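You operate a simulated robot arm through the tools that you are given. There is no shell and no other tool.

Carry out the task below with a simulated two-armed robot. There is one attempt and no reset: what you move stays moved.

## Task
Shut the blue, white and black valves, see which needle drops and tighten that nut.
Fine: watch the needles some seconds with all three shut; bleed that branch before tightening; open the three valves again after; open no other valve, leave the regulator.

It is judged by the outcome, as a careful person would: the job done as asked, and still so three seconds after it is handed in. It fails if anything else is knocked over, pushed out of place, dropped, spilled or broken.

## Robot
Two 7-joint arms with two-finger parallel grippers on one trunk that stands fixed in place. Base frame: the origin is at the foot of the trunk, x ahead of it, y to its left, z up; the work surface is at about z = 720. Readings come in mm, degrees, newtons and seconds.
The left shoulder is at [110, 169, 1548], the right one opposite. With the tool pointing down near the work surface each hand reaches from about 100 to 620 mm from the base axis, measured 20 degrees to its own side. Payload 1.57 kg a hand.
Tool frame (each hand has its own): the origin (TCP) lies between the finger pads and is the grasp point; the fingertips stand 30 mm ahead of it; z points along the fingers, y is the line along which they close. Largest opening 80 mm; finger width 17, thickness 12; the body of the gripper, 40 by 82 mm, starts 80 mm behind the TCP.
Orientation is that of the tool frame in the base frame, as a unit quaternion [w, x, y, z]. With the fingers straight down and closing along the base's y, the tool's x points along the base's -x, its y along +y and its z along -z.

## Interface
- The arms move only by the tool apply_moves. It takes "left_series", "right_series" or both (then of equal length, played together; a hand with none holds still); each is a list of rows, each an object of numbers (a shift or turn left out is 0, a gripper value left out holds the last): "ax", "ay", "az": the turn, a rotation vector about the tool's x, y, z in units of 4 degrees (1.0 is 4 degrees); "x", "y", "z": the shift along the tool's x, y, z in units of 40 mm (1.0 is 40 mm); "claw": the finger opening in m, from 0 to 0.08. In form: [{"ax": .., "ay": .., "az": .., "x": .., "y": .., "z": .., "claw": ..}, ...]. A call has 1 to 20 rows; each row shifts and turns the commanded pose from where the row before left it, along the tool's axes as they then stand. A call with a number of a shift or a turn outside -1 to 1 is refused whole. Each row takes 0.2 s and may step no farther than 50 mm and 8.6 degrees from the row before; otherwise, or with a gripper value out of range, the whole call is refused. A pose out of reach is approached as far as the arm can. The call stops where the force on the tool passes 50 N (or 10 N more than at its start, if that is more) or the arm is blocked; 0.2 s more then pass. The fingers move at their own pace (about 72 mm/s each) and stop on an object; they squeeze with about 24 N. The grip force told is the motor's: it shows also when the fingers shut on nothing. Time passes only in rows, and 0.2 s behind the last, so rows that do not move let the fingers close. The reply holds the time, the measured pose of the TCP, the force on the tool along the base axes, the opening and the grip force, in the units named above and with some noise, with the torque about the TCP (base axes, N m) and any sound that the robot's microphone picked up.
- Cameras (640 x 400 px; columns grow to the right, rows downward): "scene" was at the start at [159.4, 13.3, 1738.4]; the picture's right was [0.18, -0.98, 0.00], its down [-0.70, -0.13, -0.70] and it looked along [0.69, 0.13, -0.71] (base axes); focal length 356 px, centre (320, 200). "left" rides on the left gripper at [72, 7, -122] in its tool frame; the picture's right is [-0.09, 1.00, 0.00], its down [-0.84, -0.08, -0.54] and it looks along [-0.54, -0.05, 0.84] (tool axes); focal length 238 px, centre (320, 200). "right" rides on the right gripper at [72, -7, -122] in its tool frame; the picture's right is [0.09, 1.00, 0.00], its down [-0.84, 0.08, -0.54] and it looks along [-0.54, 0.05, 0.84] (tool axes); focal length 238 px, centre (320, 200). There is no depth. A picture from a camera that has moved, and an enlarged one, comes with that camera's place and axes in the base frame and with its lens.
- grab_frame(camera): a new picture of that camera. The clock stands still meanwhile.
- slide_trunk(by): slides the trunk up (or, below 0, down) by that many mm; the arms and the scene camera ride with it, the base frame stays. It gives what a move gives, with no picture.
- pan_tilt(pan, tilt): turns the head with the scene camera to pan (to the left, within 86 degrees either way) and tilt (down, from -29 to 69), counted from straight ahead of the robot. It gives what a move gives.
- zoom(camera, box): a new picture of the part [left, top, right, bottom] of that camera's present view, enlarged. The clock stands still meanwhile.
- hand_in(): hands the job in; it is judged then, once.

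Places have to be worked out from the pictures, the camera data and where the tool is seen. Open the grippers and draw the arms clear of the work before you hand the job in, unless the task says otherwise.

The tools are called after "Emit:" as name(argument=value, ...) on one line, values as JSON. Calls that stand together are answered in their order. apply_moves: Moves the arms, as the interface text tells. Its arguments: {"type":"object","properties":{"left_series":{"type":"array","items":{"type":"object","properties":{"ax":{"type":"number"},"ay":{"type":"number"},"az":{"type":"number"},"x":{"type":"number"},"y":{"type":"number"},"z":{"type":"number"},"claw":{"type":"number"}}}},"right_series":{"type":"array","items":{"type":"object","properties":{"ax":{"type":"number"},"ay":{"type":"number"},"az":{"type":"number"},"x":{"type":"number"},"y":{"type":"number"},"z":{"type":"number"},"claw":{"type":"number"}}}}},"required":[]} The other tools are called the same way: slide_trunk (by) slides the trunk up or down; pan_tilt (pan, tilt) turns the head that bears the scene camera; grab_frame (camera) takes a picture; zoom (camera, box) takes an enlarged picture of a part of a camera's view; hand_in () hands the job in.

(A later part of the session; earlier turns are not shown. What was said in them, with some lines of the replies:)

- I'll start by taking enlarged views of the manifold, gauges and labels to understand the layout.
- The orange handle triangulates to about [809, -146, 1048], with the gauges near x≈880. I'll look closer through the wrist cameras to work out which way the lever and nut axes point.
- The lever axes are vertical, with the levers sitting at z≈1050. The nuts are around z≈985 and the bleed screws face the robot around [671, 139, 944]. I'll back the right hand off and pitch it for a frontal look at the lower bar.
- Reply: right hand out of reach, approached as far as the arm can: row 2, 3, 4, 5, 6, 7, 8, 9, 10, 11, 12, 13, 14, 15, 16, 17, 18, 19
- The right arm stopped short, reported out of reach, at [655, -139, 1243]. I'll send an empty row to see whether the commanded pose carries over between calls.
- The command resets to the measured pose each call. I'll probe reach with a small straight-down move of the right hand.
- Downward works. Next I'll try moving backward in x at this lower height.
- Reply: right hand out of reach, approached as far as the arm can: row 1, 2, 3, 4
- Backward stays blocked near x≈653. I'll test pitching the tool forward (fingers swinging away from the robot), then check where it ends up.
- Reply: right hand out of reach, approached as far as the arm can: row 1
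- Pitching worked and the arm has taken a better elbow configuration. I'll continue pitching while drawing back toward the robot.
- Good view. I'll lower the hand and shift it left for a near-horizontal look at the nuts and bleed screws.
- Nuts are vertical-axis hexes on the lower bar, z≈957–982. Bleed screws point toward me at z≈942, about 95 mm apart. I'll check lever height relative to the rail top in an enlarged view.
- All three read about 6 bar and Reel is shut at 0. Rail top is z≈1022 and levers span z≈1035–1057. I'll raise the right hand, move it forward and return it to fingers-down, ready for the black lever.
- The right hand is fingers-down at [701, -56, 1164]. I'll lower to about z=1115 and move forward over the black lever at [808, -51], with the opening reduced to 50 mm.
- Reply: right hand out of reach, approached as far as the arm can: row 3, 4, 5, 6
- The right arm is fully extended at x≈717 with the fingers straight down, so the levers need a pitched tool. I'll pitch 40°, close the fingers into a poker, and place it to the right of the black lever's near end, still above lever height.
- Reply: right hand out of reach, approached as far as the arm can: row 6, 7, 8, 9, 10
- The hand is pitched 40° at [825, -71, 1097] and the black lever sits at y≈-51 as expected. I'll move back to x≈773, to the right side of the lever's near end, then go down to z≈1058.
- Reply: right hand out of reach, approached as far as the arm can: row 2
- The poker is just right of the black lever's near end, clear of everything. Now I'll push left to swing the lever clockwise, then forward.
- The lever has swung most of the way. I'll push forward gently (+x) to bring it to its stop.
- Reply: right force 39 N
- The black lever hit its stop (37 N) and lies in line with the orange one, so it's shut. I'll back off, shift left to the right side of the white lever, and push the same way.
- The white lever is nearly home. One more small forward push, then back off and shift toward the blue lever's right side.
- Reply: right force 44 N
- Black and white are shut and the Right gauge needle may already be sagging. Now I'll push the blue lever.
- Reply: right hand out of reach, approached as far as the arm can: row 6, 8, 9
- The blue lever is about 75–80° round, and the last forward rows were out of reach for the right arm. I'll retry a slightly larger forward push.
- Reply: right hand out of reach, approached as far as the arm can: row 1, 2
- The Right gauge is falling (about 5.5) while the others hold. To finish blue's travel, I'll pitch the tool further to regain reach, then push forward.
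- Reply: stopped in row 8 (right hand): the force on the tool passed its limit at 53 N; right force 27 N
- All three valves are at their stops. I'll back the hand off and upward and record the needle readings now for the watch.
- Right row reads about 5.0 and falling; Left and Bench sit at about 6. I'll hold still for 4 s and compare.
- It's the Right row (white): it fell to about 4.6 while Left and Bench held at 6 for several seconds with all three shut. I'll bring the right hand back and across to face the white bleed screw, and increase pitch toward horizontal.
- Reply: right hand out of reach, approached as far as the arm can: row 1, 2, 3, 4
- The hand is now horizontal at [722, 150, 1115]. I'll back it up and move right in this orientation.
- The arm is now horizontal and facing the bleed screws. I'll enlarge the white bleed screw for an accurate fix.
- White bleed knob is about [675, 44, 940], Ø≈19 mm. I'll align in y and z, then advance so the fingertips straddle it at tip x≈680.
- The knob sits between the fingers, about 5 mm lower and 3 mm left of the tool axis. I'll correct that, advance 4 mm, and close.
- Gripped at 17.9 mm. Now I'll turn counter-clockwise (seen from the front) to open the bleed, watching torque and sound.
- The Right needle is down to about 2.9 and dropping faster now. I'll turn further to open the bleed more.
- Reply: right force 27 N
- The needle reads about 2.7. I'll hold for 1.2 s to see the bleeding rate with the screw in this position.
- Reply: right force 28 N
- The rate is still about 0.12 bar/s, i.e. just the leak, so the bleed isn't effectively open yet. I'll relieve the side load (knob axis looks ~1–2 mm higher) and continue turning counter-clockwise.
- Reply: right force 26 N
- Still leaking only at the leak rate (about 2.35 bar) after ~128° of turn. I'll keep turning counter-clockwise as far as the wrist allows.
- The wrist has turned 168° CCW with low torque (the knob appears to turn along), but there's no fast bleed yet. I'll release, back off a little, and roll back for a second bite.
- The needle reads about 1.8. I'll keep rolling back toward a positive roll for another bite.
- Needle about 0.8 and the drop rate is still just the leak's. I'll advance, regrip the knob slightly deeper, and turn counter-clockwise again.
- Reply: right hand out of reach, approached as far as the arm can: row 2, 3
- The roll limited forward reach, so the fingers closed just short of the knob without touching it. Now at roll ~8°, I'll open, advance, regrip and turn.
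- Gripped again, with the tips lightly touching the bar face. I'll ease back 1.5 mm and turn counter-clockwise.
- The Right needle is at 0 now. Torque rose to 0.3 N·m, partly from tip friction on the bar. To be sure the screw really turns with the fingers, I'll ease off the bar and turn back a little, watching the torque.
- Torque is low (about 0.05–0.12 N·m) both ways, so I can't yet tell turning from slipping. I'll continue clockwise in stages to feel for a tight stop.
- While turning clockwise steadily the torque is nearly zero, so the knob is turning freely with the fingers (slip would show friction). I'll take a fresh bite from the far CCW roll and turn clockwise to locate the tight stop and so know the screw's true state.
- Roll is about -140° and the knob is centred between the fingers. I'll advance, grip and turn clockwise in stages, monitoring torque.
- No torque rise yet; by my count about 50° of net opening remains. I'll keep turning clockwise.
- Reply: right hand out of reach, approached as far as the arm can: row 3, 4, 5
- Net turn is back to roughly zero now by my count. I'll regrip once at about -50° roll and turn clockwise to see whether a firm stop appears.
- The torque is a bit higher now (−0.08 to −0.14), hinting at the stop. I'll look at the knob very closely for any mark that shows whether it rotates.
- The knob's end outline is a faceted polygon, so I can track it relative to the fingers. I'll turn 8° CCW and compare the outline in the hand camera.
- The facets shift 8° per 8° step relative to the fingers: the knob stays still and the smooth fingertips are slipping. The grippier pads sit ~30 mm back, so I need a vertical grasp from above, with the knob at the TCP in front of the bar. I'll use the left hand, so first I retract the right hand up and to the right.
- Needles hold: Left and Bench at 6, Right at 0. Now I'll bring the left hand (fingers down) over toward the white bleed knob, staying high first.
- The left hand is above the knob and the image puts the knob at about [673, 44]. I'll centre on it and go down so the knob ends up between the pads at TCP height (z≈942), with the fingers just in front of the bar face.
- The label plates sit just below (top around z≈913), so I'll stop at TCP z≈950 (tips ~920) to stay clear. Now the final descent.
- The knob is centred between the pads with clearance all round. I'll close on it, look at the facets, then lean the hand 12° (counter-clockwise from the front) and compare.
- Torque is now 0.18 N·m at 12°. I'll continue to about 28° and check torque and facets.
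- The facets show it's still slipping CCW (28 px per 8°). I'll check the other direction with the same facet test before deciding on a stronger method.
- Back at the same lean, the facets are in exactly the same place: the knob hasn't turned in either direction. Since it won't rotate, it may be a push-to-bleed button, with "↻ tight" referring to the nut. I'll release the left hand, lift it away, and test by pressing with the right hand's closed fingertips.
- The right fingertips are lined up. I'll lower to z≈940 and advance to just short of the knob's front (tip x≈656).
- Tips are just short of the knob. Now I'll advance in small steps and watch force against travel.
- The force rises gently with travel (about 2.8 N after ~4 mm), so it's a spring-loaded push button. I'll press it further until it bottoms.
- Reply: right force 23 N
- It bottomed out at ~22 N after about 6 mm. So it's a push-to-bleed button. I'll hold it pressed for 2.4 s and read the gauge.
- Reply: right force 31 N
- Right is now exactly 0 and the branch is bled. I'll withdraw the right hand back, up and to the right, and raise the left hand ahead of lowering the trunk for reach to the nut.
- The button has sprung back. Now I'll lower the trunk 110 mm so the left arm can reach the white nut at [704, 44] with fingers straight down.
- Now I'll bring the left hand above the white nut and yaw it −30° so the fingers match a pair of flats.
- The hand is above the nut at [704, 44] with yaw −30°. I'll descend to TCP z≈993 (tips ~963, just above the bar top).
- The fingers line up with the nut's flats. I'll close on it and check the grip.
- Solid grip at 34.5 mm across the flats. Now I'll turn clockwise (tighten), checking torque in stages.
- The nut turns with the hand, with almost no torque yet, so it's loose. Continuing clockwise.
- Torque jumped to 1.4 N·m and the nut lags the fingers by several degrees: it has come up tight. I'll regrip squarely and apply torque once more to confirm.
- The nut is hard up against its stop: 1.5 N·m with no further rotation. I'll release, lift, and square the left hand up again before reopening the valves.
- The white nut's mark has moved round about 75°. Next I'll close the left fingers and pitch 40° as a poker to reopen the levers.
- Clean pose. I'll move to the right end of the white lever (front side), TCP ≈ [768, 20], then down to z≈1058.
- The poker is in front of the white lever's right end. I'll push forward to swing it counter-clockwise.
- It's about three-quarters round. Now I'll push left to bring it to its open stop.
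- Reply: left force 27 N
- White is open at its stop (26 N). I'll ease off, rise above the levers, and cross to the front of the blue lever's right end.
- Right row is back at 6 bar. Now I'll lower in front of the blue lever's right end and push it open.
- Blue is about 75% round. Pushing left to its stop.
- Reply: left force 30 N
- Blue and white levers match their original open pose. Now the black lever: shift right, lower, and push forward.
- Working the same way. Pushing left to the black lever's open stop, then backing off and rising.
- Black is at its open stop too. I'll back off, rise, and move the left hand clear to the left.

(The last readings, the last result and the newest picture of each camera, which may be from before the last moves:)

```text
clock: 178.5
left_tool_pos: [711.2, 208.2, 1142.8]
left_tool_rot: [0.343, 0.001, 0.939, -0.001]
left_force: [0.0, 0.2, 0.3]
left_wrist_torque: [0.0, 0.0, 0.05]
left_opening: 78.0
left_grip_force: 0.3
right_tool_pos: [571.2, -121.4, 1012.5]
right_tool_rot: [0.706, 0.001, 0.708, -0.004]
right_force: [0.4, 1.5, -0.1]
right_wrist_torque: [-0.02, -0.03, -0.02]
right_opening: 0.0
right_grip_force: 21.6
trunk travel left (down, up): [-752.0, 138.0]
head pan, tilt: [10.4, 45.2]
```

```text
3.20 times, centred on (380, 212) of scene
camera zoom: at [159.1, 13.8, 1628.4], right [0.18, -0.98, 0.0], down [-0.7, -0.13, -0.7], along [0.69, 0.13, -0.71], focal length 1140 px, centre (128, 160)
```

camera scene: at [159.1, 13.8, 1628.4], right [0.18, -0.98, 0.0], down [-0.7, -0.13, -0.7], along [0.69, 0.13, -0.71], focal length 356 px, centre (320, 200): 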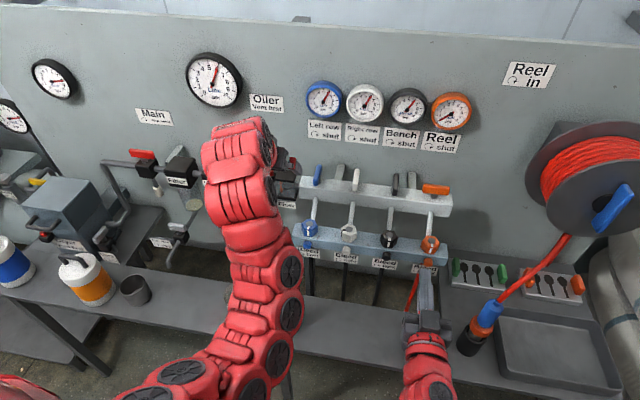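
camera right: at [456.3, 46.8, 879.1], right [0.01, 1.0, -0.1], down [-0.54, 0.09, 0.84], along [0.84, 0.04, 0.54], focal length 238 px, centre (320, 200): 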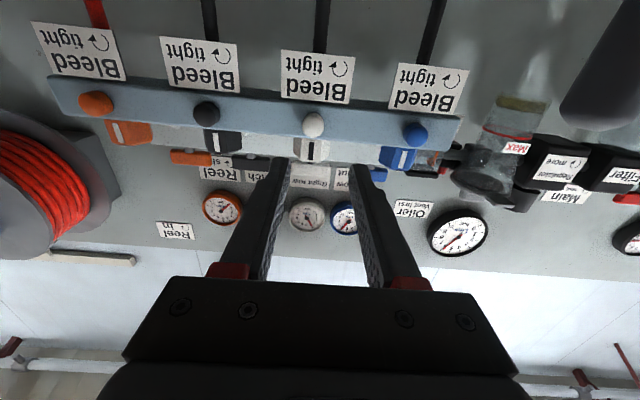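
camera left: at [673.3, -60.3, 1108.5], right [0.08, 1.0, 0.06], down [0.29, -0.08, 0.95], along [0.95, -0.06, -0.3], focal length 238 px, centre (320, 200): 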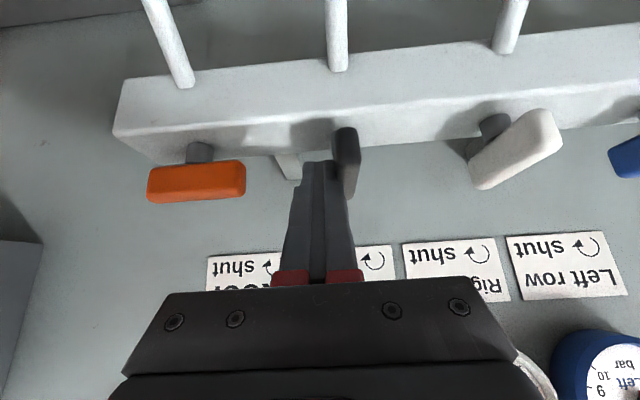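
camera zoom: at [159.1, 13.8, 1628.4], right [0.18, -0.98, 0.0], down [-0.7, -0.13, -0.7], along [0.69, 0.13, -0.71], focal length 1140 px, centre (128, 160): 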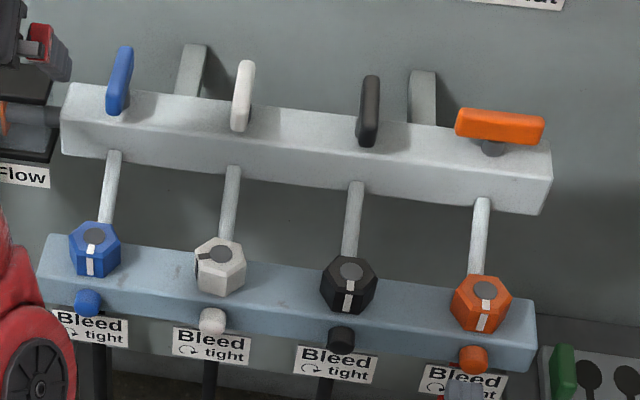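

All three valves are open as before with 6 bar on each, and orange/Reel is untouched. I'll open the right gripper, draw both hands further back, and raise the trunk to clear the work.

Emit:
apply_moves(right_series=[{"claw": 0.08, "z": -0.5}, {"z": -0.5, "y": -0.5}, {"z": -0.3, "y": -0.5}, {}], left_series=[{"x": 0.48, "z": -0.4}, {"x": 0.48, "z": -0.4, "y": 0.4}, {"x": -0.4, "z": -0.5, "y": 0.4}, {}])

Emit:
slide_trunk(by=110)

Emit:
grab_frame(camera="scene")

Emit:
zoom(camera="scene", box=[230, 110, 470, 260])

Emit:
grab_frame(camera="left")

```text
clock: 179.5
left_tool_pos: [660.5, 237.3, 1167.4]
left_tool_rot: [0.343, 0.0, 0.939, 0.0]
left_force: [-0.7, 0.5, 0.2]
left_wrist_torque: [0.0, 0.0, 0.02]
left_opening: 80.2
left_grip_force: 0.1
right_tool_pos: [517.1, -162.5, 1012.8]
right_tool_rot: [0.707, 0.001, 0.708, -0.004]
right_force: [-0.6, 0.7, 0.9]
right_wrist_torque: [0.0, 0.01, -0.04]
right_opening: 80.1
right_grip_force: 0.0
trunk travel left (down, up): [-752.0, 138.0]
head pan, tilt: [10.4, 45.2]
```

```text
clock: 180.9
left_tool_pos: [660.9, 238.3, 1277.4]
left_tool_rot: [0.342, 0.0, 0.94, 0.0]
left_force: [-0.1, 0.7, 0.1]
left_wrist_torque: [0.01, 0.0, 0.0]
left_opening: 79.8
left_grip_force: 0.0
right_tool_pos: [518.5, -163.7, 1122.2]
right_tool_rot: [0.706, 0.002, 0.708, -0.005]
right_force: [0.3, -0.2, 0.4]
right_wrist_torque: [0.0, 0.02, 0.0]
right_opening: 80.1
right_grip_force: 0.0
trunk travel left (down, up): [-862.0, 28.0]
head pan, tilt: [10.4, 45.2]
```

```text
taken
camera scene: at [159.3, 13.3, 1738.3], right [0.18, -0.98, 0.0], down [-0.7, -0.13, -0.7], along [0.69, 0.13, -0.71], focal length 356 px, centre (320, 200)
```

scene: 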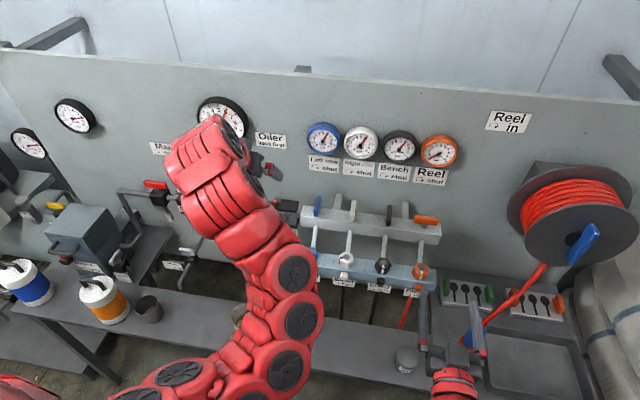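

```text
2.67 times, centred on (350, 185) of scene
camera zoom: at [159.3, 13.3, 1738.3], right [0.18, -0.98, 0.0], down [-0.7, -0.13, -0.7], along [0.69, 0.13, -0.71], focal length 950 px, centre (240, 240)
```

zoom: 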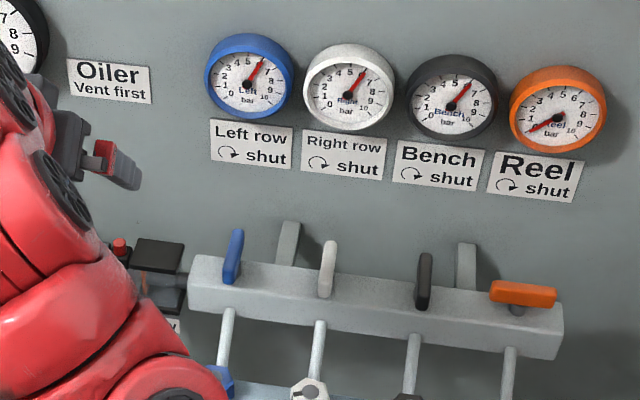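

```text
taken
camera left: at [526.9, 243.2, 1325.0], right [0.07, 1.0, 0.06], down [0.29, -0.08, 0.95], along [0.95, -0.05, -0.29], focal length 238 px, centre (320, 200)
```

left: 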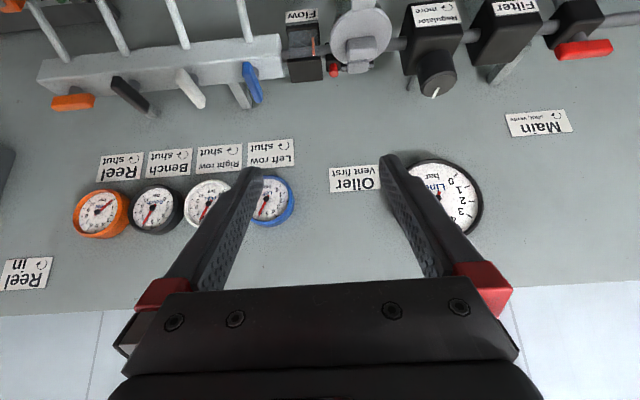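

Gauges read 6/6/6/0 and the flow-sight flag now hangs vertical (no flow), where it was tilted at the start. I'll level the left hand back to its starting attitude so I can check the bench items beneath the arm.

Emit:
apply_moves(left_series=[{"ay": 1, "z": -0.2}, {"ay": 1, "z": -0.2}, {"ay": 1}, {"ay": 1}, {"ay": 1}, {"ay": 1}, {"ay": 1}, {"ay": 1}, {"ay": 1}, {"ay": 1}])

Emit:
grab_frame(camera="scene")

Emit:
zoom(camera="left", box=[0, 0, 400, 250])

```text
clock: 183.1
left_tool_pos: [674.5, 235.6, 1184.8]
left_tool_rot: [0.036, -0.001, 0.999, 0.001]
left_force: [-0.2, -0.1, 0.4]
left_wrist_torque: [0.03, 0.03, 0.0]
left_opening: 80.1
left_grip_force: 0.2
left hand out of reach, approached as far as the arm can: row 2, 3, 4, 5, 6, 7
right_tool_pos: [520.3, -162.9, 1122.1]
right_tool_rot: [0.706, 0.002, 0.708, -0.004]
right_force: [0.5, -1.0, 0.2]
right_wrist_torque: [0.03, 0.0, 0.0]
right_opening: 80.1
right_grip_force: 0.0
trunk travel left (down, up): [-862.0, 28.0]
head pan, tilt: [10.4, 45.2]
```

```text
taken
camera scene: at [160.1, 13.5, 1738.3], right [0.18, -0.98, 0.0], down [-0.7, -0.13, -0.7], along [0.69, 0.13, -0.71], focal length 356 px, centre (320, 200)
```

scene: 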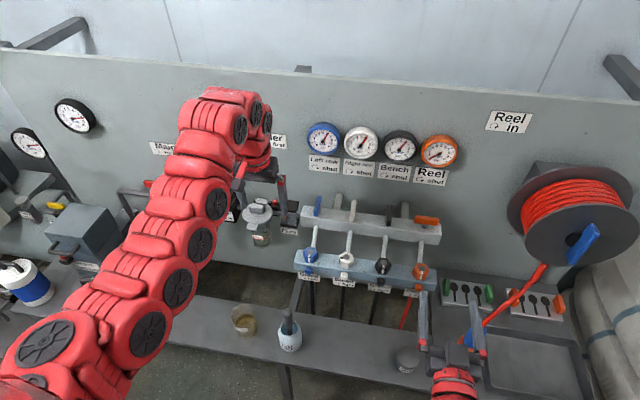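

```text
1.60 times, centred on (200, 125) of left
camera zoom: at [594.2, 240.9, 1301.3], right [0.09, 1.0, 0.01], down [0.8, -0.08, 0.6], along [0.6, -0.05, -0.8], focal length 381 px, centre (512, 320)
```

zoom: 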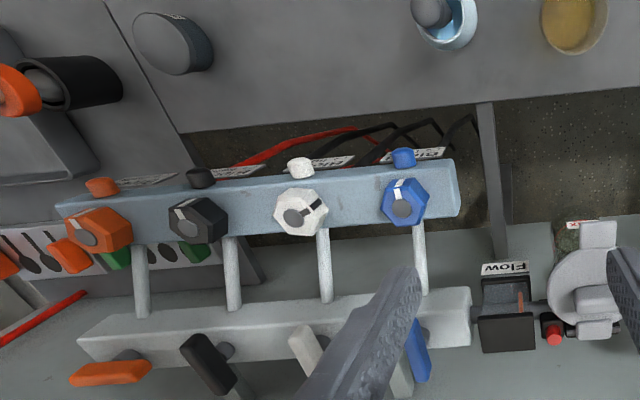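

Everything is in place: three valves open, white nut tight, gauges at 6/6/6, flow flag at rest, bench items undisturbed, both grippers open and clear. Handing in.

Emit:
hand_in()

```text
The job is handed in.
```

The leak was in the Right row (white) branch. I tightened its nut, and all three valves are open again.

- **Finding the leak:** with blue, white and black all shut, I watched the gauges for several seconds. Only the Right row needle fell, while Left and Bench held at about 6 bar.
- **Bleeding:** the white bleed is a push button, but I first tried to turn it like a screw. By the time I pressed it, the branch had mostly leaked down on its own. I held the button in for about 2.5 seconds and the gauge then read zero. The button sprang back out.
- **Tightening:** I turned the white nut clockwise about 75°, until it stopped solid at roughly 1.5 N·m, and a second pull did not move it.
- **After reopening:** Left, Right and Bench all read about 6 bar. The flag in the flow sight, which was tilted at the start, now hangs straight, which suggests nothing is flowing. I did not shut the white valve again to recheck for a leak.

The Reel valve and the regulator were not touched, and nothing else was moved. Both grippers are open and clear of the work.
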